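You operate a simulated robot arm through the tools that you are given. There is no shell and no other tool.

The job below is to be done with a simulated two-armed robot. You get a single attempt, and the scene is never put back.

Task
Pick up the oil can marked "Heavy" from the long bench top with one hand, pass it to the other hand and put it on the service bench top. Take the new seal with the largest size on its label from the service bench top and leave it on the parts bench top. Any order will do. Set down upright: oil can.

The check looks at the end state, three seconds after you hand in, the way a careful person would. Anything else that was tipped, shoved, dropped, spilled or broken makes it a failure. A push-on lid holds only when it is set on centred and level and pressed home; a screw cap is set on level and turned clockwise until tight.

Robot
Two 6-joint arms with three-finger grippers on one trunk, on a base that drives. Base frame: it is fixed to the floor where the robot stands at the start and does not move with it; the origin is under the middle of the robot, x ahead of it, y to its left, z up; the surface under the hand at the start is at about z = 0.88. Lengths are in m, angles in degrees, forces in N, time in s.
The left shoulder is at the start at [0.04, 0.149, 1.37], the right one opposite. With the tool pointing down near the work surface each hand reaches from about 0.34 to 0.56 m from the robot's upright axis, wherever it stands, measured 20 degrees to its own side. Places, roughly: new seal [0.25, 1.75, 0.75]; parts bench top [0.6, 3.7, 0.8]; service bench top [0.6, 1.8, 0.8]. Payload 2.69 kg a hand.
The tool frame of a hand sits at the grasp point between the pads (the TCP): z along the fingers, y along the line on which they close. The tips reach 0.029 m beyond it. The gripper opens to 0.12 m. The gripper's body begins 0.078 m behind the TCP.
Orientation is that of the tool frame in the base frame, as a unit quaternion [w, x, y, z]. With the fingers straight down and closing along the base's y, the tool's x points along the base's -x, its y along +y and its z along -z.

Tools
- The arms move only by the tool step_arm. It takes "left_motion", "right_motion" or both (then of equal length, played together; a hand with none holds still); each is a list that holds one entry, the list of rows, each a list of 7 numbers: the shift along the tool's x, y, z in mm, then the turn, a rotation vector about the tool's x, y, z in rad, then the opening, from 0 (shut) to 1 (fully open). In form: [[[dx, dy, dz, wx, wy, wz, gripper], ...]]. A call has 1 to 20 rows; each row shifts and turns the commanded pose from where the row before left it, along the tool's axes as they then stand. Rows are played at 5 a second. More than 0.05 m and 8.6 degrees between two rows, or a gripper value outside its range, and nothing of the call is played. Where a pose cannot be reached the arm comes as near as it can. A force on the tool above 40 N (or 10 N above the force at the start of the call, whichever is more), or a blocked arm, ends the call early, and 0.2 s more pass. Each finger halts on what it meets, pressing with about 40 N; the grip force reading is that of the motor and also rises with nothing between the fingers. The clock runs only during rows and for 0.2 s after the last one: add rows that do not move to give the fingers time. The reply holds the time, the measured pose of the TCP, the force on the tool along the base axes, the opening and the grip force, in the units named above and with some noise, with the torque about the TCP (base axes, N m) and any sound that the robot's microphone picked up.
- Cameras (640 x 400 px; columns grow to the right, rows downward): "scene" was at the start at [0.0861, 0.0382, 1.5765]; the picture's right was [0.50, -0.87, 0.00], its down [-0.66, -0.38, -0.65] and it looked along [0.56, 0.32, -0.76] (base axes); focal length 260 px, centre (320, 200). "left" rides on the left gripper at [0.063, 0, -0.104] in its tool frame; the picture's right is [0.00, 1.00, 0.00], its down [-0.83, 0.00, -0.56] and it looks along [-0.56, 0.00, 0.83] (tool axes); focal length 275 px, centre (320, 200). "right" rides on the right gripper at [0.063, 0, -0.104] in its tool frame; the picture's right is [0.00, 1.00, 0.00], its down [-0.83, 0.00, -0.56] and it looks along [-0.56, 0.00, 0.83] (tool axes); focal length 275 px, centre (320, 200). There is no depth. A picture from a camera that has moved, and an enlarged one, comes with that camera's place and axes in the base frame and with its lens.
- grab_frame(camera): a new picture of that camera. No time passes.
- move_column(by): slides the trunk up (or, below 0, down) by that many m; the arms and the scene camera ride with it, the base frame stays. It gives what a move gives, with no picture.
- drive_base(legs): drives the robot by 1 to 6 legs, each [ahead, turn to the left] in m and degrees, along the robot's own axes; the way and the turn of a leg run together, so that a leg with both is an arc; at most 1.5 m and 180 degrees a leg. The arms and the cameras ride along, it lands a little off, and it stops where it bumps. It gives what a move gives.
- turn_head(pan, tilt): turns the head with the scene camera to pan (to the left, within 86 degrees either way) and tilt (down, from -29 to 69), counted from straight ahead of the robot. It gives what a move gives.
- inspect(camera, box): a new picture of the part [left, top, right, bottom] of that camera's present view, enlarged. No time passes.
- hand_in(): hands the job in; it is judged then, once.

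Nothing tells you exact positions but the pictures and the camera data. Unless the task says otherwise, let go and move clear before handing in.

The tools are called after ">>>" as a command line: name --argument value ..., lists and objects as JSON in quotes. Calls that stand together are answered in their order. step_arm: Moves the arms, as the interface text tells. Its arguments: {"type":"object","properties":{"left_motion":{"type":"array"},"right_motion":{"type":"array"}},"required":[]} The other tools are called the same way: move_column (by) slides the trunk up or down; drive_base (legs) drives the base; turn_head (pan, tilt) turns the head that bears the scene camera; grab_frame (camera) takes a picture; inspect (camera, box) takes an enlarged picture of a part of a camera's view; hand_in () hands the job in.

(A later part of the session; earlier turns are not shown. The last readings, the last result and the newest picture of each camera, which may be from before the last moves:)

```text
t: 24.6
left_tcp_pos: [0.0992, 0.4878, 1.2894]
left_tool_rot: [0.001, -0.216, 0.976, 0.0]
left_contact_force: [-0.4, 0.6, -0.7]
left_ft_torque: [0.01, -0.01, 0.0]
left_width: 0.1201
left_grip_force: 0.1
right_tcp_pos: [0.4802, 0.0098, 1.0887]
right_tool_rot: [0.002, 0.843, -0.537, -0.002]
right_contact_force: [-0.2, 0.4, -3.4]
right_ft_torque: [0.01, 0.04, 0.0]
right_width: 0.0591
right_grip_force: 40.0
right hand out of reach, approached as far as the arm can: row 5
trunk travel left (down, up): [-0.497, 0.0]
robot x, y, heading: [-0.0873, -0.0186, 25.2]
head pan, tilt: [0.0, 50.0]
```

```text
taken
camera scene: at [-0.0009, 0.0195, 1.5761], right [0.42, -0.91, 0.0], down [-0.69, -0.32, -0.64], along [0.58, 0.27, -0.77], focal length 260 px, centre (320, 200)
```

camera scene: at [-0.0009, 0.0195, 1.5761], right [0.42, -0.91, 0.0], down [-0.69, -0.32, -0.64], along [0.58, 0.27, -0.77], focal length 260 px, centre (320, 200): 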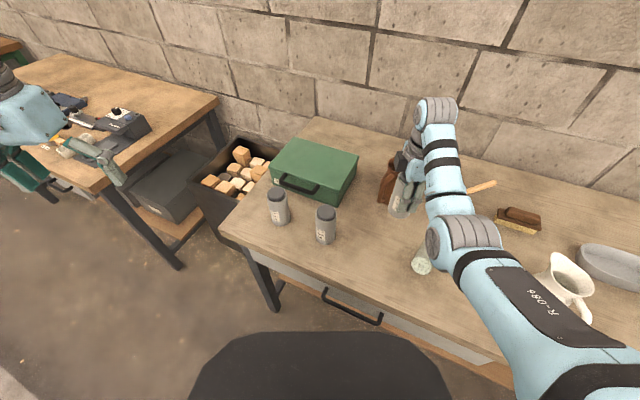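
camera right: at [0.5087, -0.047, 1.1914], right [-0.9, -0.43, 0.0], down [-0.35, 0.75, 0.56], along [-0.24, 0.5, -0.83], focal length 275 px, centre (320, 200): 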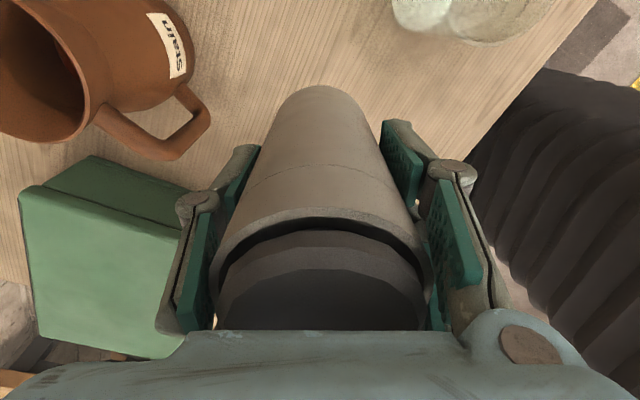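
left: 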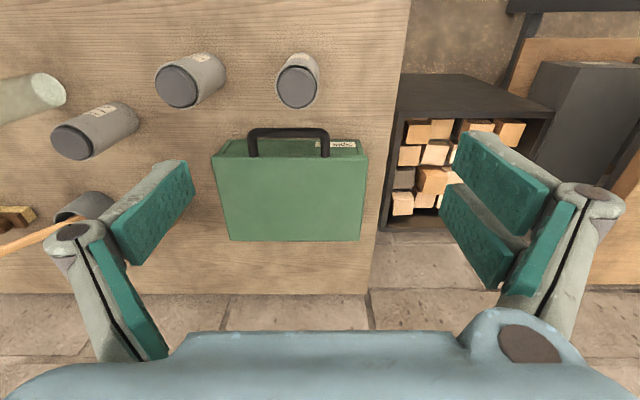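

The can is held at about z 1.02 at its bottom. I'll back off 15 cm, then turn to face along +y toward the service bench.

>>> drive_base --legs '[[-0.15, 0]]'

>>> turn_head --pan 70 --tilt 25

>>> grab_frame --camera "scene"

>>> turn_head --pan 30 --tilt 30

>>> grab_frame --camera "scene"

```text
t: 26.0
left_tcp_pos: [-0.0333, 0.4257, 1.2872]
left_tool_rot: [-0.001, -0.217, 0.976, -0.001]
left_contact_force: [0.5, 0.2, 1.0]
left_ft_torque: [-0.04, 0.02, 0.02]
left_width: 0.12
left_grip_force: 0.1
right_tcp_pos: [0.3484, -0.0536, 1.0867]
right_tool_rot: [0.003, 0.843, -0.537, -0.003]
right_contact_force: [0.3, -0.2, -2.9]
right_ft_torque: [-0.01, 0.07, 0.0]
right_width: 0.0589
right_grip_force: 40.4
trunk travel left (down, up): [-0.497, 0.0]
robot x, y, heading: [-0.2259, -0.0868, 24.8]
head pan, tilt: [0.0, 50.0]
```

```text
t: 27.4
left_tcp_pos: [-0.0376, 0.424, 1.2902]
left_tool_rot: [0.001, -0.217, 0.976, 0.0]
left_contact_force: [0.5, -0.1, -0.5]
left_ft_torque: [0.01, 0.02, -0.03]
left_width: 0.12
left_grip_force: 0.0
right_tcp_pos: [0.3438, -0.0526, 1.0871]
right_tool_rot: [0.003, 0.844, -0.537, -0.002]
right_contact_force: [0.1, -0.5, -3.5]
right_ft_torque: [0.04, 0.01, 0.03]
right_width: 0.0589
right_grip_force: 39.7
trunk travel left (down, up): [-0.497, 0.0]
robot x, y, heading: [-0.23, -0.0824, 24.9]
head pan, tilt: [70.0, 25.0]
```

```text
taken
camera scene: at [-0.2144, 0.0154, 1.6136], right [1.0, 0.09, 0.0], down [0.04, -0.42, -0.91], along [-0.08, 0.9, -0.42], focal length 260 px, centre (320, 200)
```

scene: 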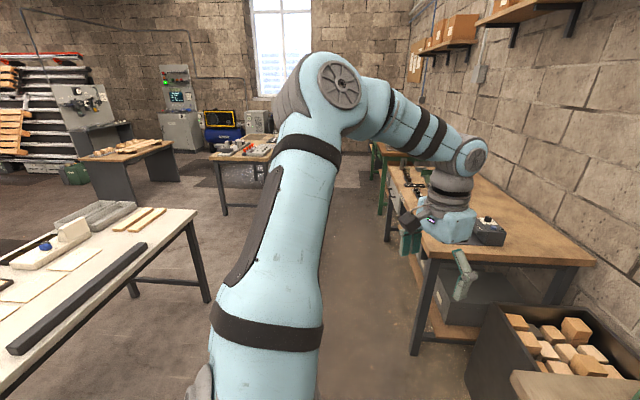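

```text
t: 28.5
left_tcp_pos: [-0.0373, 0.4228, 1.2919]
left_tool_rot: [0.002, -0.215, 0.977, -0.001]
left_contact_force: [0.1, 0.8, -0.4]
left_ft_torque: [0.04, -0.01, -0.03]
left_width: 0.12
left_grip_force: 0.1
right_tcp_pos: [0.3441, -0.0547, 1.0887]
right_tool_rot: [0.001, 0.843, -0.537, -0.001]
right_contact_force: [-0.3, -0.6, -2.8]
right_ft_torque: [0.0, 0.0, -0.02]
right_width: 0.0588
right_grip_force: 40.0
trunk travel left (down, up): [-0.497, 0.0]
robot x, y, heading: [-0.2272, -0.0855, 25.0]
head pan, tilt: [30.0, 30.0]
```

```text
taken
camera scene: at [-0.1555, -0.0027, 1.6057], right [0.82, -0.57, 0.0], down [-0.29, -0.41, -0.87], along [0.5, 0.71, -0.5], focal length 260 px, centre (320, 200)
```

scene: 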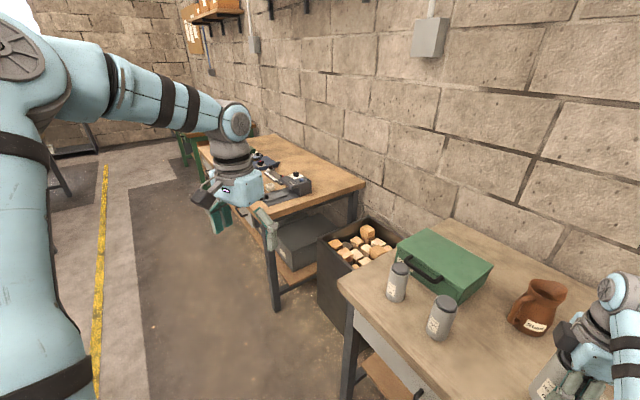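

The corridor is clear, with the white table's edge around x ≈ −1. I'll turn to heading 90, drive about 1.5 m, and look at the service bench.

>>> drive_base --legs '[[0, 65], [1.3, 0]]'

>>> turn_head --pan -50 --tilt 45

>>> grab_frame --camera "scene"

>>> grab_frame --camera "right"

```text
t: 37.8
left_tcp_pos: [-0.616, 1.5775, 1.2905]
left_tool_rot: [-0.001, 0.712, -0.702, -0.001]
left_contact_force: [-0.4, 0.3, 0.0]
left_ft_torque: [-0.01, 0.02, 0.0]
left_width: 0.12
left_grip_force: 0.1
right_tcp_pos: [-0.0236, 1.7314, 1.0883]
right_tool_rot: [0.001, 1.0, 0.008, -0.001]
right_contact_force: [1.0, -0.2, -2.9]
right_ft_torque: [-0.01, -0.01, -0.01]
right_width: 0.059
right_grip_force: 39.9
trunk travel left (down, up): [-0.497, 0.0]
robot x, y, heading: [-0.2309, 1.2052, 91.1]
head pan, tilt: [30.0, 30.0]
```

```text
t: 39.3
left_tcp_pos: [-0.6162, 1.5798, 1.2898]
left_tool_rot: [-0.002, 0.712, -0.702, 0.0]
left_contact_force: [0.0, 0.1, 0.2]
left_ft_torque: [-0.01, 0.0, 0.03]
left_width: 0.1199
left_grip_force: 0.1
right_tcp_pos: [-0.0232, 1.7333, 1.0883]
right_tool_rot: [0.003, 1.0, 0.008, 0.0]
right_contact_force: [-0.6, -0.8, -3.1]
right_ft_torque: [-0.03, 0.02, -0.01]
right_width: 0.0589
right_grip_force: 40.2
trunk travel left (down, up): [-0.497, 0.0]
robot x, y, heading: [-0.2327, 1.204, 90.9]
head pan, tilt: [-50.0, 45.0]
```

```text
taken
camera scene: at [-0.1698, 1.273, 1.5831], right [0.65, -0.76, 0.0], down [-0.53, -0.46, -0.71], along [0.53, 0.46, -0.71], focal length 260 px, centre (320, 200)
```

scene: 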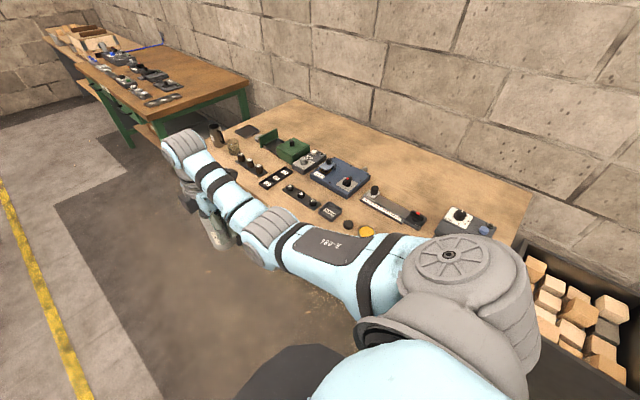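

```text
taken
camera right: at [0.0395, 1.7344, 1.1913], right [0.02, -1.0, 0.0], down [-0.83, -0.01, 0.56], along [-0.56, -0.01, -0.83], focal length 275 px, centre (320, 200)
```

right: 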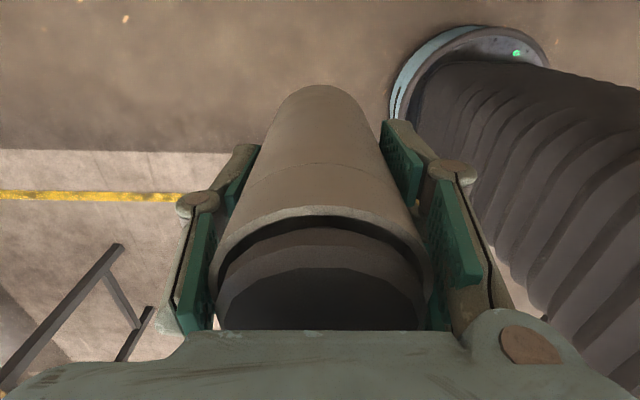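

>>> inspect --camera "scene" --box '[190, 90, 390, 250]'

>>> inspect --camera "scene" --box '[330, 90, 540, 250]'

>>> inspect --camera "scene" --box '[60, 10, 260, 170]'

```text
2.50 times, centred on (290, 170) of scene
camera zoom: at [-0.1698, 1.273, 1.5831], right [0.65, -0.76, 0.0], down [-0.53, -0.46, -0.71], along [0.53, 0.46, -0.71], focal length 650 px, centre (395, 275)
```

zoom: 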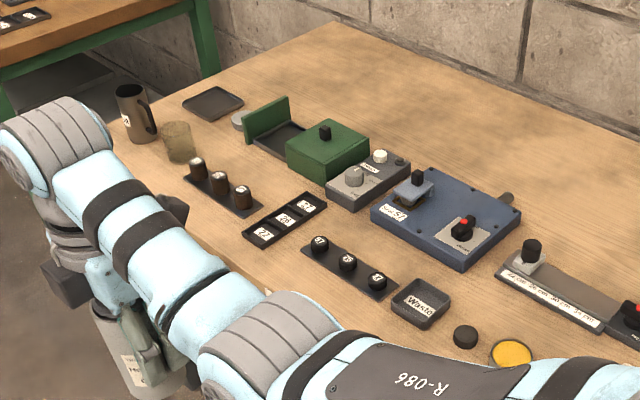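

```text
2.50 times, centred on (435, 170) of scene
camera zoom: at [-0.1698, 1.273, 1.5831], right [0.65, -0.76, 0.0], down [-0.53, -0.46, -0.71], along [0.53, 0.46, -0.71], focal length 650 px, centre (32, 275)
```

zoom: 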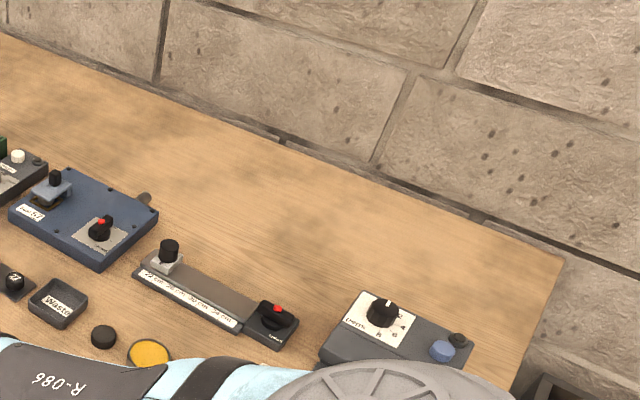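

```text
2.50 times, centred on (160, 90) of scene
camera zoom: at [-0.1698, 1.273, 1.5831], right [0.65, -0.76, 0.0], down [-0.53, -0.46, -0.71], along [0.53, 0.46, -0.71], focal length 650 px, centre (720, 475)
```

zoom: 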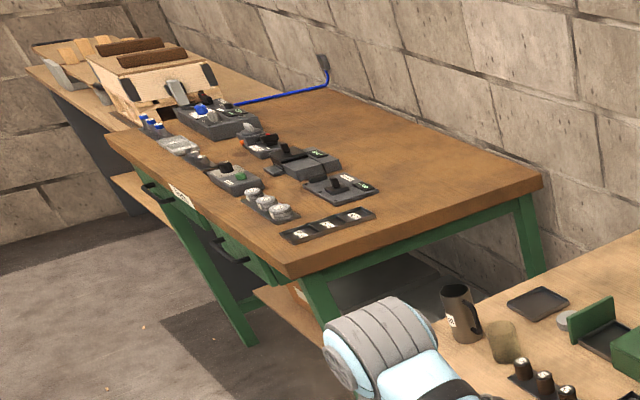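

The service bench carries racks with numbered labels, which I'll read later. The corridor is clear here, so I'll do the hand-over now. First I swing the left hand to a horizontal pose pointing toward the robot's right, with its camera on top.

>>> step_arm --left_motion '[[[0, 0, 0, 0.0806, 0.0806, -0.0806, 1], [0, 0, 0, 0.0806, 0.0806, -0.0806, 1], [0, 0, 0, 0.0806, 0.0806, -0.0806, 1], [0, 0, 0, 0.0806, 0.0806, -0.0806, 1], [0, 0, 0, 0.0806, 0.0806, -0.0806, 1], [0, 0, 0, 0.0806, 0.0806, -0.0806, 1], [0, 0, 0, 0.0806, 0.0806, -0.0806, 1], [0, 0, 0, 0.0806, 0.0806, -0.0806, 1], [0, 0, 0, 0.0806, 0.0806, -0.0806, 1], [0, 0, 0, 0.0806, 0.0806, -0.0806, 1], [0, 0, 0, 0.0806, 0.0806, -0.0806, 1], [0, 0, 0, 0.0806, 0.0806, -0.0806, 1], [0, 0, 0, 0.0806, 0.0806, -0.0806, 1], [0, 0, 0, 0.0806, 0.0806, -0.0806, 1], [0, 0, 0, 0.0806, 0.0806, -0.0806, 1], [0, 0, 0, 0, 0, 0, 1]]]'

>>> turn_head --pan 10 --tilt 40

>>> grab_frame --camera "scene"

>>> grab_frame --camera "left"

```text
t: 42.7
left_tcp_pos: [-0.6344, 1.4662, 1.2643]
left_tool_rot: [-0.004, 0.706, 0.004, 0.708]
left_contact_force: [-0.6, 0.1, 0.3]
left_ft_torque: [-0.01, 0.01, 0.01]
left_width: 0.12
left_grip_force: 0.2
left hand out of reach, approached as far as the arm can: row 4, 5, 6, 7, 8, 9, 10, 11, 13, 14, 15
right_tcp_pos: [-0.0238, 1.7326, 1.0875]
right_tool_rot: [0.002, 1.0, 0.007, -0.001]
right_contact_force: [0.1, 1.0, -3.3]
right_ft_torque: [0.03, 0.0, 0.0]
right_width: 0.0589
right_grip_force: 40.4
trunk travel left (down, up): [-0.497, 0.0]
robot x, y, heading: [-0.2263, 1.1991, 90.9]
head pan, tilt: [-50.0, 45.0]
```

```text
t: 44.0
left_tcp_pos: [-0.6344, 1.4666, 1.2642]
left_tool_rot: [-0.005, 0.706, 0.004, 0.708]
left_contact_force: [-0.3, 0.0, 0.8]
left_ft_torque: [-0.01, 0.04, 0.0]
left_width: 0.1199
left_grip_force: 0.0
right_tcp_pos: [-0.0246, 1.7325, 1.0891]
right_tool_rot: [0.001, 1.0, 0.007, 0.0]
right_contact_force: [-0.2, -0.1, -3.4]
right_ft_torque: [-0.02, 0.0, 0.02]
right_width: 0.0591
right_grip_force: 40.3
trunk travel left (down, up): [-0.497, 0.0]
robot x, y, heading: [-0.2315, 1.1996, 91.2]
head pan, tilt: [10.0, 40.0]
```

```text
taken
camera scene: at [-0.2474, 1.3032, 1.5903], right [0.98, 0.19, 0.0], down [0.12, -0.63, -0.77], along [-0.14, 0.75, -0.64], focal length 260 px, centre (320, 200)
```

scene: 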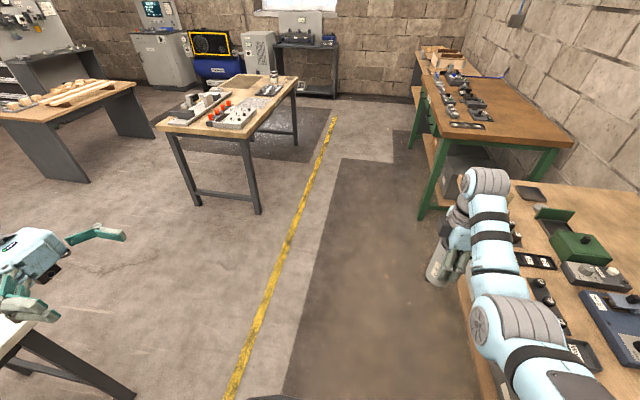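

```text
taken
camera left: at [-0.7396, 1.4631, 1.328], right [0.01, -1.0, -0.01], down [-0.55, 0.0, -0.83], along [0.83, 0.02, -0.55], focal length 275 px, centre (320, 200)
```

left: 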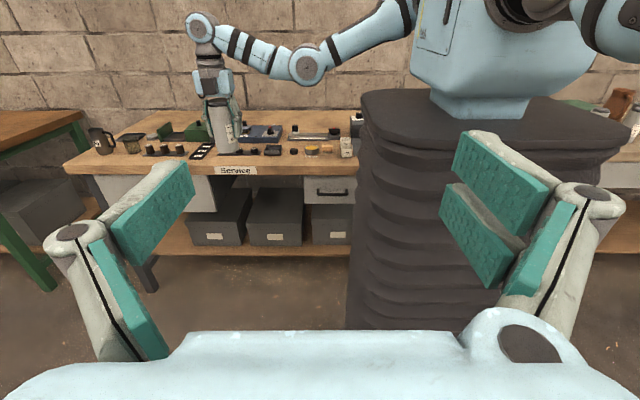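

The horizontal left pose works, and its camera sees the can held by the right hand. Now I rotate the right wrist back so its fingers leave the left hand's path, move the can toward the centre, and bring the left hand forward to the same depth.

>>> step_arm --right_motion '[[[0, 0, 0, 0, 0, 0.1428, 0], [0, 0, 0, 0, 0, 0.1428, 0], [0, 0, 0, 0, 0, 0.1428, 0], [0, 0, 0, 0, 0, 0.1428, 0], [0, 0, 0, 0, 0, 0.1428, 0], [0, 0, 0, 0, 0, 0.1428, 0], [0, 0, 0, 0, 0, 0.1428, 0], [0, 0, 0, 0, 0, 0.1428, 0], [0, 0, 0, 0, 0, 0.1428, 0], [0, 0, 0, 0, 0, 0.1428, 0], [0, 0, 0, 0, 0, 0.1428, 0], [0, 25, 0, 0, 0, 0, 0], [0, 25, 0, 0, 0, 0, 0], [0, 25, 0, 0, 0, 0, 0], [0, 25, 0, 0, 0, 0, 0], [0, 0, 0, 0, 0, 0, 0]]]' --left_motion '[[[0, 0, 0, 0, 0, 0, 1], [0, 0, 0, 0, 0, 0, 1], [0, 0, 0, 0, 0, 0, 1], [0, 0, 0, 0, 0, 0, 1], [0, 0, 0, 0, 0, 0, 1], [-20, -26, 10, 0, 0, 0, 1], [-20, -26, 10, 0, 0, 0, 1], [-20, -26, 10, 0, 0, 0, 1], [-20, -26, 10, 0, 0, 0, 1], [-20, -26, 10, 0, 0, 0, 1], [-20, -26, 10, 0, 0, 0, 1], [-20, -26, 10, 0, 0, 0, 1], [-20, -26, 10, 0, 0, 0, 1], [0, -26, 10, 0, 0, 0, 1], [0, -26, 10, 0, 0, 0, 1], [0, 0, 0, 0, 0, 0, 1]]]'

>>> grab_frame --camera "scene"

>>> grab_frame --camera "left"

>>> grab_frame --camera "right"

```text
t: 47.4
left_tcp_pos: [-0.4618, 1.659, 1.1385]
left_tool_rot: [-0.006, 0.706, 0.006, 0.708]
left_contact_force: [-1.0, -0.4, 0.1]
left_ft_torque: [-0.01, 0.04, -0.01]
left_width: 0.1202
left_grip_force: 0.0
left hand out of reach, approached as far as the arm can: row 6, 7, 8, 9, 10, 11, 12, 13, 14, 15
right_tcp_pos: [-0.1261, 1.7295, 1.0902]
right_tool_rot: [0.003, 0.712, -0.703, 0.001]
right_contact_force: [0.1, 0.0, -3.2]
right_ft_torque: [0.02, 0.0, 0.01]
right_width: 0.0588
right_grip_force: 39.8
trunk travel left (down, up): [-0.497, 0.0]
robot x, y, heading: [-0.2278, 1.2042, 91.2]
head pan, tilt: [10.0, 40.0]
```

```text
taken
camera scene: at [-0.2477, 1.3029, 1.5903], right [0.98, 0.19, 0.0], down [0.12, -0.63, -0.77], along [-0.14, 0.75, -0.64], focal length 260 px, centre (320, 200)
```

scene: 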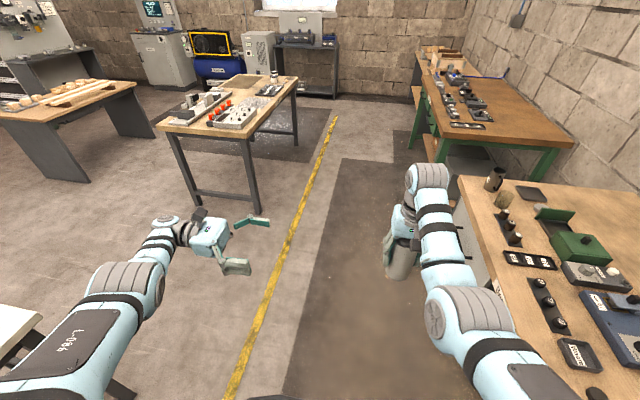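

```text
taken
camera left: at [-0.5667, 1.6554, 1.2013], right [0.02, -1.0, -0.01], down [-0.55, 0.0, -0.83], along [0.83, 0.02, -0.55], focal length 275 px, centre (320, 200)
```

left: 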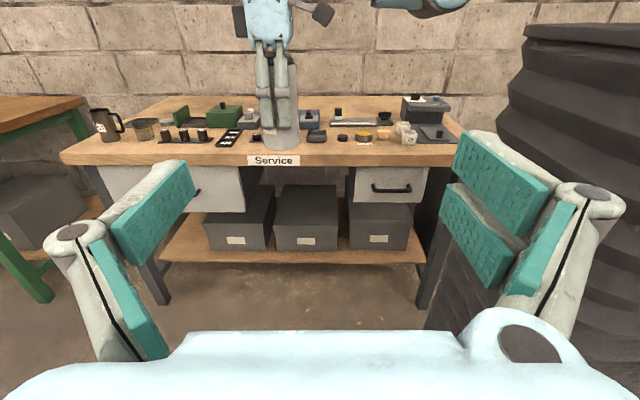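

```text
taken
camera right: at [-0.1241, 1.6668, 1.1929], right [-1.0, -0.02, 0.0], down [-0.02, 0.83, 0.55], along [-0.01, 0.55, -0.83], focal length 275 px, centre (320, 200)
```

right: 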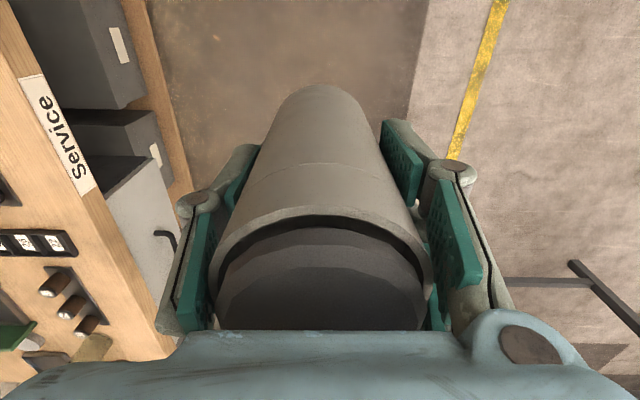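

The left fingers now point at the can. The left arm is still short in depth and height, so I'll keep moving it toward the can in steps.

>>> step_arm --left_motion '[[[-10, -10, 20, 0, 0, 0, 1], [-10, -10, 20, 0, 0, 0, 1], [-10, -10, 20, 0, 0, 0, 1], [-10, -10, 20, 0, 0, 0, 1], [-10, -10, 20, 0, 0, 0, 1], [-10, -10, 20, 0, 0, 0, 1], [0, 0, 0, 0, 0, 0, 1]]]'

>>> grab_frame --camera "left"

```text
t: 49.0
left_tcp_pos: [-0.3284, 1.6879, 1.0994]
left_tool_rot: [-0.006, 0.706, 0.005, 0.708]
left_contact_force: [-0.7, 0.5, -0.4]
left_ft_torque: [0.02, -0.01, 0.02]
left_width: 0.12
left_grip_force: 0.0
left hand out of reach, approached as far as the arm can: row 1, 2, 3, 4, 6
right_tcp_pos: [-0.1257, 1.7297, 1.0896]
right_tool_rot: [0.002, 0.713, -0.701, 0.001]
right_contact_force: [0.4, 0.4, -2.9]
right_ft_torque: [-0.01, 0.02, 0.01]
right_width: 0.0588
right_grip_force: 40.1
trunk travel left (down, up): [-0.497, 0.0]
robot x, y, heading: [-0.23, 1.2023, 90.7]
head pan, tilt: [10.0, 40.0]
```

```text
taken
camera left: at [-0.4334, 1.6841, 1.1623], right [0.01, -1.0, -0.01], down [-0.55, 0.0, -0.83], along [0.83, 0.02, -0.55], focal length 275 px, centre (320, 200)
```

left: 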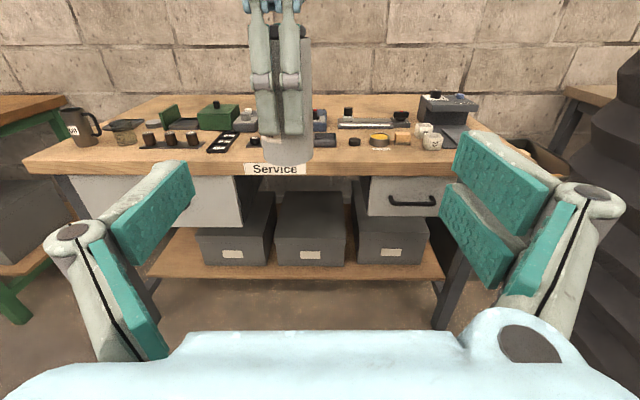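

Next I align the left hand laterally and in height with the lower half of the can before advancing.

>>> step_arm --left_motion '[[[-8, -14, 10, 0, 0, 0, 1], [-8, -14, 10, 0, 0, 0, 1], [-8, -14, 10, 0, 0, 0, 1], [-8, 0, 10, 0, 0, 0, 1], [0, 0, 0, 0, 0, 0, 1]]]'

>>> grab_frame --camera "left"

>>> grab_frame --camera "scene"

```text
t: 50.2
left_tcp_pos: [-0.28, 1.6927, 1.0885]
left_tool_rot: [-0.007, 0.707, 0.006, 0.708]
left_contact_force: [-0.7, 0.5, 0.2]
left_ft_torque: [-0.02, -0.02, 0.03]
left_width: 0.12
left_grip_force: 0.1
left hand out of reach, approached as far as the arm can: row 1, 2, 3
right_tcp_pos: [-0.1246, 1.7296, 1.0881]
right_tool_rot: [0.003, 0.712, -0.702, 0.001]
right_contact_force: [-0.4, 0.0, -2.5]
right_ft_torque: [0.01, -0.01, 0.03]
right_width: 0.059
right_grip_force: 40.3
trunk travel left (down, up): [-0.497, 0.0]
robot x, y, heading: [-0.2289, 1.2013, 90.7]
head pan, tilt: [10.0, 40.0]
```

```text
taken
camera left: at [-0.385, 1.6893, 1.1513], right [0.02, -1.0, -0.01], down [-0.55, 0.0, -0.83], along [0.83, 0.02, -0.55], focal length 275 px, centre (320, 200)
```

left: 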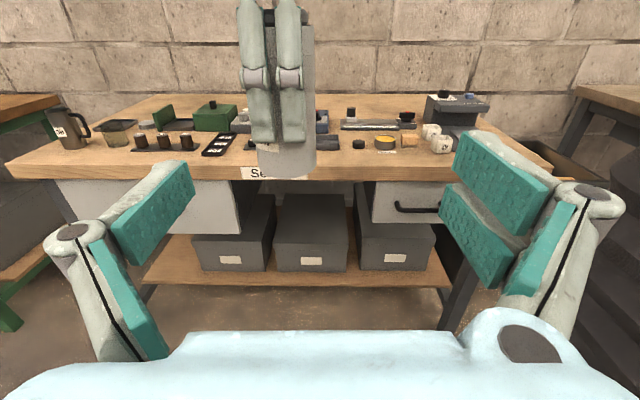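

```text
taken
camera scene: at [-0.2473, 1.3034, 1.5903], right [0.98, 0.19, 0.0], down [0.12, -0.63, -0.77], along [-0.14, 0.75, -0.64], focal length 260 px, centre (320, 200)
```

scene: 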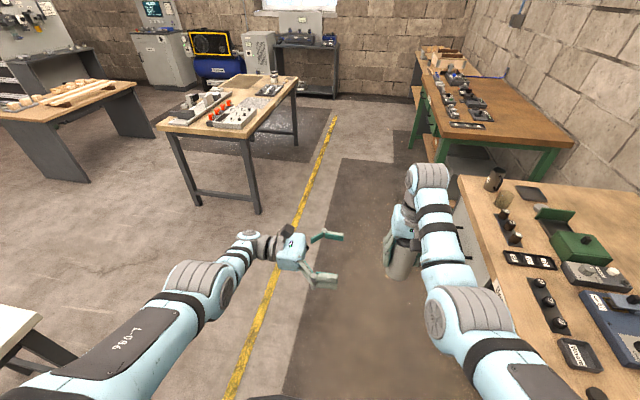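

The left arm is at full stretch when pointing sideways. I'll yaw both hands 40° so the left points diagonally forward, which needs less reach, and the right fingers stay in line with its approach.

>>> step_arm --left_motion '[[[0, 0, 0, 0.14, 0, 0, 1], [0, 0, 0, 0.14, 0, 0, 1], [0, 0, 0, 0.14, 0, 0, 1], [0, 0, 0, 0.14, 0, 0, 1], [0, 0, 0, 0.14, 0, 0, 1], [0, 0, 0, 0, 0, 0, 1]]]' --right_motion '[[[0, 0, 0, 0, 0, -0.14, 0], [0, 0, 0, 0, 0, -0.14, 0], [0, 0, 0, 0, 0, -0.14, 0], [0, 0, 0, 0, 0, -0.14, 0], [0, 0, 0, 0, 0, -0.14, 0], [0, 0, 0, 0, 0, 0, 0]]]'

>>> grab_frame --camera "left"

>>> grab_frame --camera "scene"

```text
t: 51.6
left_tcp_pos: [-0.2902, 1.783, 1.0186]
left_tool_rot: [-0.247, 0.661, 0.246, 0.664]
left_contact_force: [-0.4, -0.5, -0.8]
left_ft_torque: [0.02, 0.01, 0.0]
left_width: 0.12
left_grip_force: 0.0
left hand out of reach, approached as far as the arm can: row 1, 2, 3, 4, 5
right_tcp_pos: [-0.1248, 1.7304, 1.0892]
right_tool_rot: [0.002, 0.91, -0.415, 0.0]
right_contact_force: [-1.3, 0.6, -3.4]
right_ft_torque: [0.0, 0.01, -0.01]
right_width: 0.059
right_grip_force: 40.3
trunk travel left (down, up): [-0.497, 0.0]
robot x, y, heading: [-0.2278, 1.2014, 90.9]
head pan, tilt: [10.0, 40.0]
```

```text
taken
camera left: at [-0.369, 1.7124, 1.0814], right [0.66, -0.75, 0.0], down [-0.42, -0.36, -0.83], along [0.63, 0.55, -0.55], focal length 275 px, centre (320, 200)
```

left: 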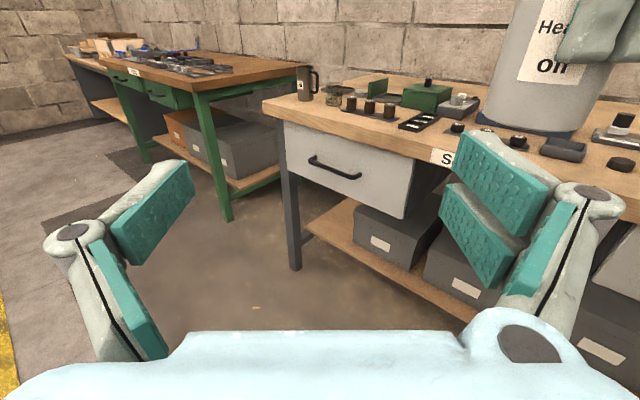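

```text
taken
camera scene: at [-0.2473, 1.3032, 1.5904], right [0.98, 0.19, 0.0], down [0.12, -0.63, -0.77], along [-0.14, 0.75, -0.64], focal length 260 px, centre (320, 200)
```

scene: 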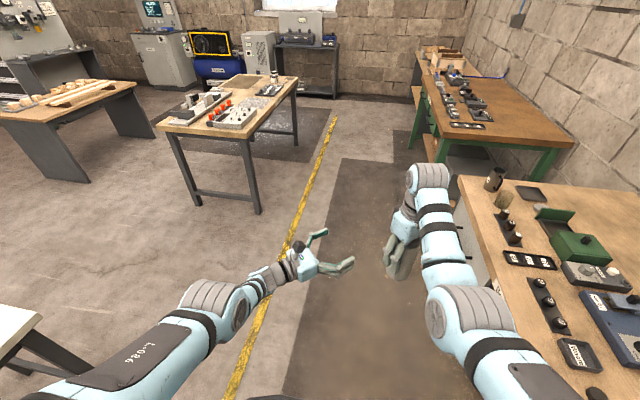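

The left hand drifted sideways while yawing. Relative to the can it is now about 15 cm off laterally and 5 cm low. I'll back it off along its axis, raise it, and see how it tracks before moving sideways.

>>> step_arm --left_motion '[[[16, 0, -20, 0, 0, 0, 1], [16, 0, -20, 0, 0, 0, 1], [16, 0, -20, 0, 0, 0, 1], [0, 0, 0, 0, 0, 0, 1]]]'

>>> step_arm --left_motion '[[[0, 20, 0, 0, 0, 0, 1], [0, 20, 0, 0, 0, 0, 1], [0, 0, 0, 0, 0, 0, 1]]]'

```text
t: 52.6
left_tcp_pos: [-0.3407, 1.786, 1.0291]
left_tool_rot: [-0.247, 0.661, 0.246, 0.665]
left_contact_force: [1.5, 0.1, -0.4]
left_ft_torque: [-0.01, 0.02, 0.02]
left_width: 0.1197
left_grip_force: 0.0
left hand out of reach, approached as far as the arm can: row 1, 2, 3
right_tcp_pos: [-0.1247, 1.7324, 1.0883]
right_tool_rot: [0.003, 0.91, -0.415, 0.001]
right_contact_force: [0.9, -0.5, -3.5]
right_ft_torque: [0.0, -0.03, -0.01]
right_width: 0.0588
right_grip_force: 39.7
trunk travel left (down, up): [-0.497, 0.0]
robot x, y, heading: [-0.2266, 1.1998, 91.3]
head pan, tilt: [10.0, 40.0]
```

```text
t: 53.4
left_tcp_pos: [-0.3164, 1.7743, 1.011]
left_tool_rot: [-0.248, 0.661, 0.247, 0.664]
left_contact_force: [-0.8, 0.1, 0.5]
left_ft_torque: [0.01, -0.02, -0.02]
left_width: 0.12
left_grip_force: 0.0
left hand out of reach, approached as far as the arm can: row 1, 2
right_tcp_pos: [-0.1248, 1.7311, 1.0884]
right_tool_rot: [0.001, 0.91, -0.415, 0.0]
right_contact_force: [0.7, 0.6, -2.7]
right_ft_torque: [-0.01, 0.0, -0.04]
right_width: 0.0589
right_grip_force: 39.8
trunk travel left (down, up): [-0.497, 0.0]
robot x, y, heading: [-0.2315, 1.2029, 90.6]
head pan, tilt: [10.0, 40.0]
```

Both arms are cramped at this height. Lower down they have much more reach, and the corridor is clear below. I'll pull the left hand back and down first, then bring the right hand with the can down and closer in.

>>> step_arm --left_motion '[[[-8, 3, -19, 0, 0, 0, 1], [-8, 3, -19, 0, 0, 0, 1], [-8, 3, -19, 0, 0, 0, 1], [-8, 3, -19, 0, 0, 0, 1], [-8, 3, -19, 0, 0, 0, 1], [-8, 3, -19, 0, 0, 0, 1], [-8, 3, -19, 0, 0, 0, 1], [-8, 3, -19, 0, 0, 0, 1], [0, 0, 0, 0, 0, 0, 1]]]'

>>> step_arm --right_motion '[[[0, 0, 20, 0, 0, 0, 0], [0, 0, 20, 0, 0, 0, 0], [0, 0, 20, 0, 0, 0, 0], [0, 0, 20, 0, 0, 0, 0], [0, 0, 20, 0, 0, 0, 0], [0, 0, 20, 0, 0, 0, 0], [-1.6, 20, 0, 0, 0, 0, 0], [-1.6, 20, 0, 0, 0, 0, 0], [-1.6, 20, 0, 0, 0, 0, 0], [-1.6, 20, 0, 0, 0, 0, 0], [-1.6, 20, 0, 0, 0, 0, 0], [0, 0, 0, 0, 0, 0, 0]]]'

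>>> grab_frame --camera "left"

>>> turn_head --pan 10 --tilt 58

>>> grab_frame --camera "scene"

```text
t: 55.4
left_tcp_pos: [-0.4196, 1.6659, 0.9394]
left_tool_rot: [-0.248, 0.661, 0.247, 0.664]
left_contact_force: [-0.3, 0.4, -0.7]
left_ft_torque: [0.03, -0.02, 0.02]
left_width: 0.1199
left_grip_force: 0.2
left hand out of reach, approached as far as the arm can: row 1, 2, 4
right_tcp_pos: [-0.1235, 1.7312, 1.0875]
right_tool_rot: [0.001, 0.91, -0.416, 0.0]
right_contact_force: [0.0, -0.6, -3.5]
right_ft_torque: [-0.01, -0.02, 0.0]
right_width: 0.0589
right_grip_force: 39.9
trunk travel left (down, up): [-0.497, 0.0]
robot x, y, heading: [-0.2306, 1.1992, 90.7]
head pan, tilt: [10.0, 40.0]
```

```text
t: 58.2
left_tcp_pos: [-0.4187, 1.666, 0.9416]
left_tool_rot: [-0.249, 0.661, 0.248, 0.663]
left_contact_force: [0.1, 0.3, 0.7]
left_ft_torque: [0.04, 0.01, -0.01]
left_width: 0.1201
left_grip_force: 0.0
right_tcp_pos: [-0.1686, 1.6847, 0.9697]
right_tool_rot: [-0.017, 0.901, -0.433, 0.017]
right_contact_force: [-0.1, -0.3, -2.9]
right_ft_torque: [-0.02, 0.02, -0.01]
right_width: 0.0593
right_grip_force: 40.0
trunk travel left (down, up): [-0.497, 0.0]
robot x, y, heading: [-0.2305, 1.2015, 91.0]
head pan, tilt: [10.0, 40.0]
stopped in row 12 (right hand): the arm was blocked; the commanded pose is now the measured one
```

```text
taken
camera left: at [-0.4977, 1.5956, 1.0036], right [0.66, -0.75, 0.0], down [-0.42, -0.36, -0.83], along [0.63, 0.55, -0.55], focal length 275 px, centre (320, 200)
```

left: 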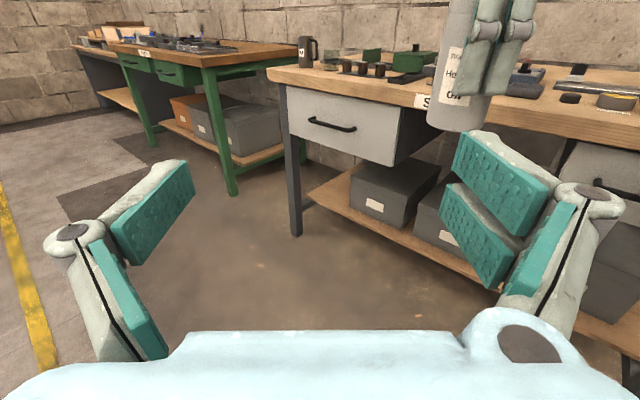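

```text
t: 59.0
left_tcp_pos: [-0.4184, 1.6656, 0.9401]
left_tool_rot: [-0.248, 0.661, 0.248, 0.663]
left_contact_force: [-0.3, -0.3, -1.2]
left_ft_torque: [-0.01, -0.01, 0.02]
left_width: 0.12
left_grip_force: 0.0
right_tcp_pos: [-0.1685, 1.6842, 0.9698]
right_tool_rot: [-0.016, 0.901, -0.433, 0.017]
right_contact_force: [0.6, -0.3, -3.1]
right_ft_torque: [0.02, 0.0, -0.01]
right_width: 0.0591
right_grip_force: 39.7
trunk travel left (down, up): [-0.497, 0.0]
robot x, y, heading: [-0.2288, 1.1976, 90.8]
head pan, tilt: [10.0, 58.0]
```

```text
taken
camera scene: at [-0.2444, 1.2874, 1.566], right [0.98, 0.19, 0.0], down [0.16, -0.83, -0.53], along [-0.1, 0.52, -0.85], focal length 260 px, centre (320, 200)
```

scene: 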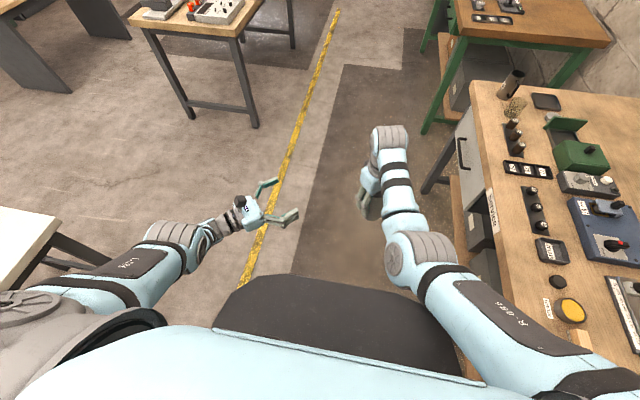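

The right arm stopped against the trunk and tilted the can about 2.6°. I'll back it off slightly and level it, and slide the left hand sideways into line with the can.

>>> step_arm --right_motion '[[[0, -10, 0, 0, 0, 0, 0], [0, -8, 0, -0.022, -0.0085, 0, 0], [0, 0, 0, -0.022, -0.0085, 0, 0], [0, 0, 0, 0, 0, 0, 0]]]'

>>> step_arm --left_motion '[[[1, 20, 0, 0, 0, 0, 1], [1, 20, 0, 0, 0, 0, 1], [1, 20, 0, 0, 0, 0, 1], [1, 20, 0, 0, 0, 0, 1], [1, 20, 0, 0, 0, 0, 1], [1, 20, 0, 0, 0, 0, 1], [1, 20, 0, 0, 0, 0, 1], [0, 0, 0, 0, 0, 0, 1]]]'

>>> grab_frame --camera "left"

>>> grab_frame --camera "scene"

```text
t: 60.0
left_tcp_pos: [-0.4178, 1.6652, 0.9411]
left_tool_rot: [-0.248, 0.661, 0.248, 0.663]
left_contact_force: [0.4, 0.3, 0.3]
left_ft_torque: [-0.01, -0.02, 0.02]
left_width: 0.1197
left_grip_force: 0.2
right_tcp_pos: [-0.1617, 1.6942, 0.9709]
right_tool_rot: [0.002, 0.903, -0.43, -0.003]
right_contact_force: [1.3, -0.3, -4.0]
right_ft_torque: [0.0, 0.02, -0.01]
right_width: 0.0588
right_grip_force: 39.5
trunk travel left (down, up): [-0.497, 0.0]
robot x, y, heading: [-0.2333, 1.199, 90.9]
head pan, tilt: [10.0, 58.0]
```

```text
t: 61.8
left_tcp_pos: [-0.3386, 1.594, 0.885]
left_tool_rot: [-0.248, 0.661, 0.247, 0.664]
left_contact_force: [0.1, 0.1, -0.4]
left_ft_torque: [-0.01, -0.03, 0.01]
left_width: 0.1202
left_grip_force: 0.1
left hand out of reach, approached as far as the arm can: row 1, 2, 3, 4, 5, 6, 7
right_tcp_pos: [-0.1601, 1.6941, 0.9709]
right_tool_rot: [0.002, 0.902, -0.431, -0.004]
right_contact_force: [-0.3, -0.1, -3.6]
right_ft_torque: [0.02, 0.0, 0.02]
right_width: 0.0591
right_grip_force: 40.0
trunk travel left (down, up): [-0.497, 0.0]
robot x, y, heading: [-0.2301, 1.2043, 90.7]
head pan, tilt: [10.0, 58.0]
```

```text
taken
camera left: at [-0.4186, 1.5225, 0.9478], right [0.66, -0.75, 0.0], down [-0.42, -0.36, -0.83], along [0.63, 0.55, -0.55], focal length 275 px, centre (320, 200)
```

left: 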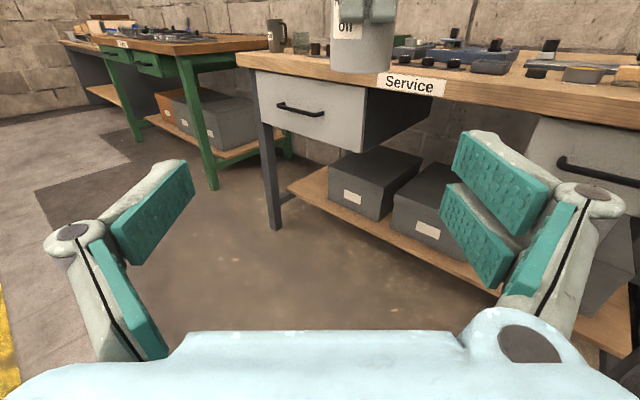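

```text
taken
camera scene: at [-0.2444, 1.2874, 1.566], right [0.98, 0.19, 0.0], down [0.16, -0.83, -0.53], along [-0.1, 0.52, -0.85], focal length 260 px, centre (320, 200)
```

scene: 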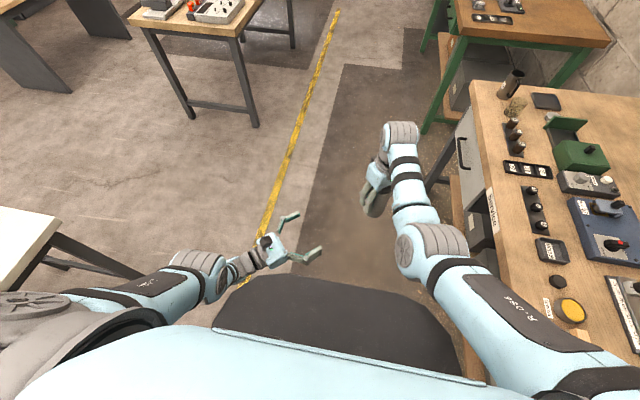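

The left hand settled at a comfortable height of z 0.885. Rather than fight its limit, I'll bring the can to it, lowering the right hand about 65 mm and shifting it 38 mm sideways.

>>> step_arm --right_motion '[[[-9.5, 0, 13, 0, 0, 0, 0], [-9.5, 0, 13, 0, 0, 0, 0], [-9.5, 0, 13, 0, 0, 0, 0], [-9.5, 0, 13, 0, 0, 0, 0], [0, 0, 12, 0, 0, 0, 0], [0, 0, 0, 0, 0, 0, 0]]]'

>>> grab_frame --camera "left"

>>> grab_frame --camera "right"

```text
t: 63.2
left_tcp_pos: [-0.3394, 1.5929, 0.8856]
left_tool_rot: [-0.248, 0.661, 0.247, 0.664]
left_contact_force: [0.2, 0.8, -0.5]
left_ft_torque: [0.0, 0.0, -0.01]
left_width: 0.1199
left_grip_force: 0.0
right_tcp_pos: [-0.1718, 1.7013, 0.9171]
right_tool_rot: [0.003, 0.903, -0.431, -0.003]
right_contact_force: [-0.3, -0.1, -3.2]
right_ft_torque: [0.01, -0.02, 0.0]
right_width: 0.0592
right_grip_force: 39.4
right hand out of reach, approached as far as the arm can: row 3, 4, 5
trunk travel left (down, up): [-0.497, 0.0]
robot x, y, heading: [-0.2313, 1.2019, 90.6]
head pan, tilt: [10.0, 58.0]
```

```text
taken
camera left: at [-0.4189, 1.5227, 0.9479], right [0.66, -0.75, 0.0], down [-0.42, -0.36, -0.83], along [0.63, 0.55, -0.55], focal length 275 px, centre (320, 200)
```

left: 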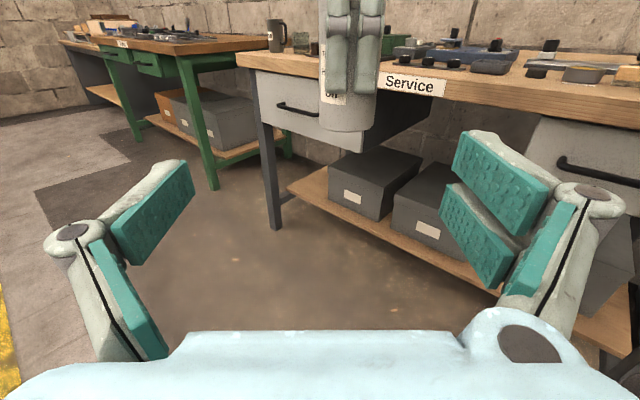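

```text
taken
camera right: at [-0.1305, 1.6521, 1.0198], right [-0.77, -0.63, 0.01], down [-0.52, 0.64, 0.56], along [-0.36, 0.43, -0.83], focal length 275 px, centre (320, 200)
```

right: 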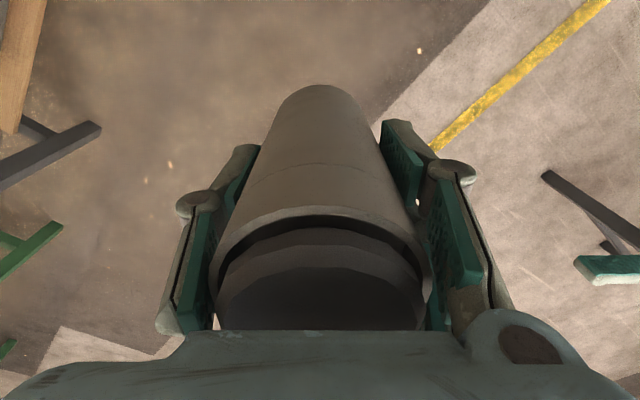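

The can is nearly in line: 29 mm lateral and 198 mm ahead of the left TCP. I'll advance the left hand in a first step and see how it tracks.

>>> step_arm --left_motion '[[[2, 7, 15, 0, 0, 0, 1], [2, 7, 15, 0, 0, 0, 1], [2, 7, 15, 0, 0, 0, 1], [2, 7, 15, 0, 0, 0, 1], [0, 0, 0, 0, 0, 0, 1]]]'

>>> grab_frame --camera "left"

```text
t: 64.4
left_tcp_pos: [-0.2757, 1.6137, 0.8909]
left_tool_rot: [-0.248, 0.661, 0.247, 0.664]
left_contact_force: [0.3, 0.4, -1.0]
left_ft_torque: [0.01, 0.01, 0.0]
left_width: 0.1198
left_grip_force: 0.0
left hand out of reach, approached as far as the arm can: row 3
right_tcp_pos: [-0.1723, 1.7012, 0.917]
right_tool_rot: [0.003, 0.903, -0.431, -0.003]
right_contact_force: [-0.1, -0.2, -3.7]
right_ft_torque: [-0.01, -0.02, -0.02]
right_width: 0.0589
right_grip_force: 40.4
trunk travel left (down, up): [-0.497, 0.0]
robot x, y, heading: [-0.23, 1.1993, 90.9]
head pan, tilt: [10.0, 58.0]
```

```text
taken
camera left: at [-0.3556, 1.5432, 0.953], right [0.66, -0.75, 0.0], down [-0.42, -0.36, -0.83], along [0.63, 0.55, -0.55], focal length 275 px, centre (320, 200)
```

left: 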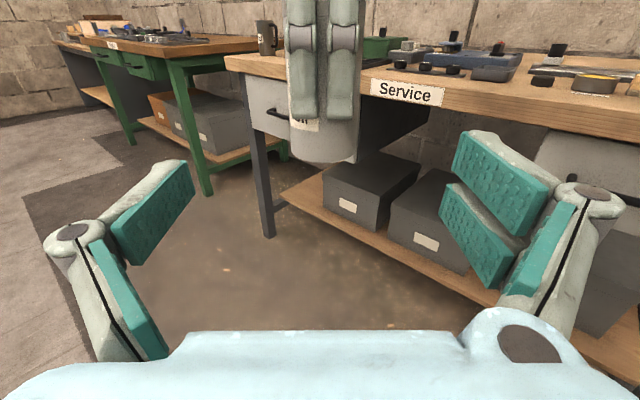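

Tracking well: the can is now dead ahead at 135 mm. Before advancing I'll zoom in to see exactly how the right fingers lie on the can.

>>> inspect --camera "left" --box '[240, 0, 420, 180]'

>>> inspect --camera "scene" --box '[220, 100, 480, 280]'

```text
2.22 times, centred on (330, 90) of left
camera zoom: at [-0.3556, 1.5432, 0.953], right [0.66, -0.75, 0.0], down [-0.42, -0.36, -0.83], along [0.63, 0.55, -0.55], focal length 612 px, centre (298, 444)
```

zoom: 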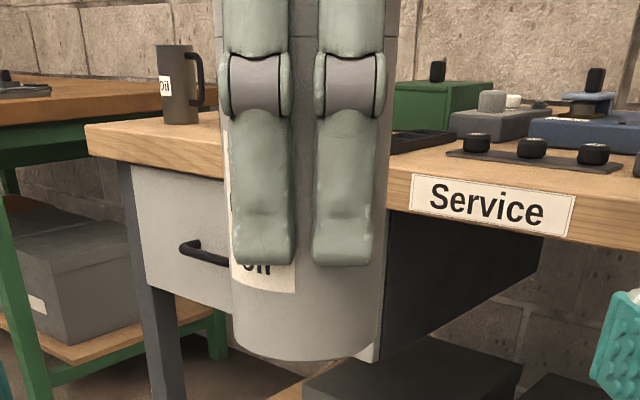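

```text
2.22 times, centred on (350, 190) of scene
camera zoom: at [-0.2443, 1.2874, 1.566], right [0.98, 0.19, 0.0], down [0.16, -0.83, -0.53], along [-0.1, 0.52, -0.85], focal length 577 px, centre (253, 222)
```

zoom: 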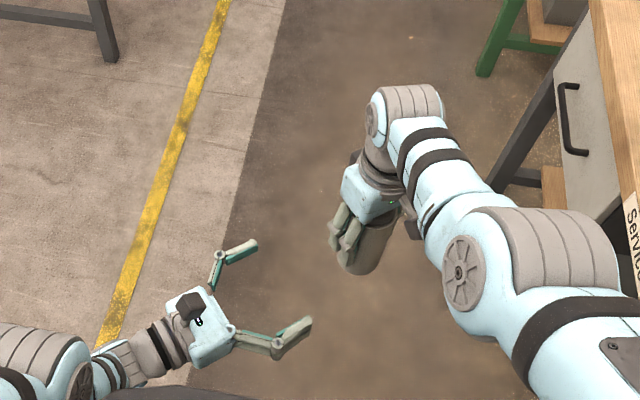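

Each finger turns out to be a pair of prongs about ±25 mm wide. They can interleave with the left fingers at ±29.5 mm, but alignment matters. I'll trim the right wrist yaw by 1.9° to match the left and advance most of the way.

>>> step_arm --right_motion '[[[0, 0, 0, 0, 0, -0.034, 0], [0, 0, 0, 0, 0, 0, 0], [0, 0, 0, 0, 0, 0, 0], [0, 0, 0, 0, 0, 0, 0], [0, 0, 0, 0, 0, 0, 0], [0, 0, 0, 0, 0, 0, 0]]]' --left_motion '[[[0, 3, 15, 0, 0, 0, 1], [0, 0, 15, 0, 0, 0, 1], [0, 0, 15, 0, 0, 0, 1], [0, 0, 15, 0, 0, 0, 1], [0, 0, 10, 0, 0, 0, 1], [0, 0, 0, 0, 0, 0, 1]]]'

>>> grab_frame --camera "left"

>>> inspect --camera "scene" --box '[220, 100, 480, 280]'

```text
t: 65.8
left_tcp_pos: [-0.231, 1.6523, 0.9102]
left_tool_rot: [-0.248, 0.662, 0.248, 0.663]
left_contact_force: [0.2, -0.8, -0.2]
left_ft_torque: [0.0, 0.01, -0.05]
left_width: 0.1199
left_grip_force: 0.0
left hand out of reach, approached as far as the arm can: row 2, 3, 4, 5
right_tcp_pos: [-0.1723, 1.7004, 0.9169]
right_tool_rot: [0.003, 0.91, -0.415, -0.003]
right_contact_force: [-0.3, -0.2, -3.4]
right_ft_torque: [0.0, 0.01, 0.02]
right_width: 0.0589
right_grip_force: 39.9
trunk travel left (down, up): [-0.497, 0.0]
robot x, y, heading: [-0.229, 1.2003, 90.9]
head pan, tilt: [10.0, 58.0]
```

```text
taken
camera left: at [-0.3101, 1.5818, 0.9731], right [0.66, -0.75, 0.0], down [-0.42, -0.36, -0.83], along [0.63, 0.55, -0.55], focal length 275 px, centre (320, 200)
```

left: 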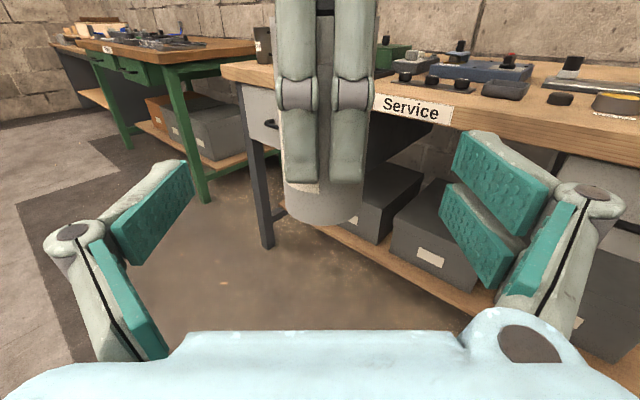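

```text
2.22 times, centred on (350, 190) of scene
camera zoom: at [-0.2444, 1.2876, 1.566], right [0.98, 0.19, 0.0], down [0.16, -0.83, -0.53], along [-0.1, 0.52, -0.85], focal length 577 px, centre (253, 222)
```

zoom: 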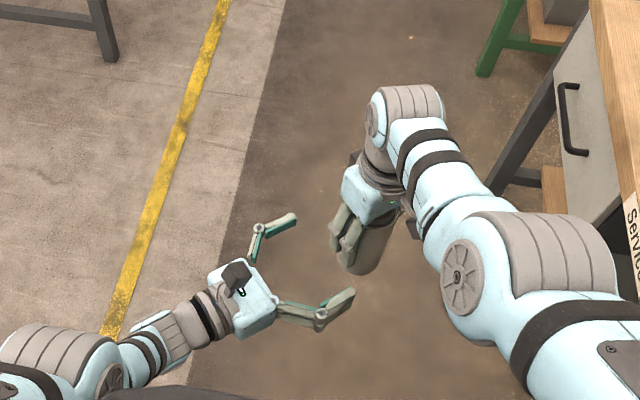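

The left arm is at its outer limit here and drifts up as it extends. Raising the can about 40 mm will match that path.

>>> step_arm --right_motion '[[[0, 0, -15, 0, 0, 0, 0], [0, 0, -15, 0, 0, 0, 0], [0, 0, -12, 0, 0, 0, 0], [0, 0, 0, 0, 0, 0, 0]]]' --left_motion '[[[8, 0, 0, 0, 0, 0, 1], [8, 0, 0, 0, 0, 0, 1], [8, 0, 0, 0, 0, 0, 1], [0, 0, 0, 0, 0, 0, 1]]]'

>>> grab_frame --camera "left"

```text
t: 66.8
left_tcp_pos: [-0.2294, 1.6627, 0.9177]
left_tool_rot: [-0.247, 0.661, 0.247, 0.664]
left_contact_force: [0.5, 0.0, -0.6]
left_ft_torque: [-0.02, 0.02, 0.0]
left_width: 0.1199
left_grip_force: 0.0
left hand out of reach, approached as far as the arm can: row 1, 2, 3
right_tcp_pos: [-0.1715, 1.7009, 0.959]
right_tool_rot: [0.002, 0.909, -0.416, -0.003]
right_contact_force: [0.5, 0.6, -2.8]
right_ft_torque: [0.0, -0.02, -0.05]
right_width: 0.0589
right_grip_force: 39.8
trunk travel left (down, up): [-0.497, 0.0]
robot x, y, heading: [-0.2302, 1.2023, 91.1]
head pan, tilt: [10.0, 58.0]
```

```text
taken
camera left: at [-0.3085, 1.591, 0.9814], right [0.66, -0.75, 0.0], down [-0.42, -0.36, -0.83], along [0.63, 0.55, -0.55], focal length 275 px, centre (320, 200)
```

left: 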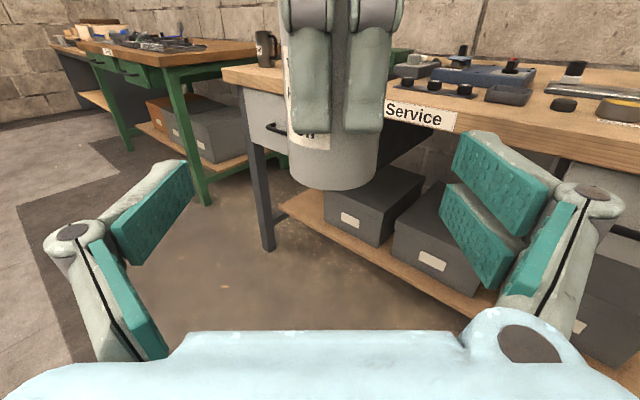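

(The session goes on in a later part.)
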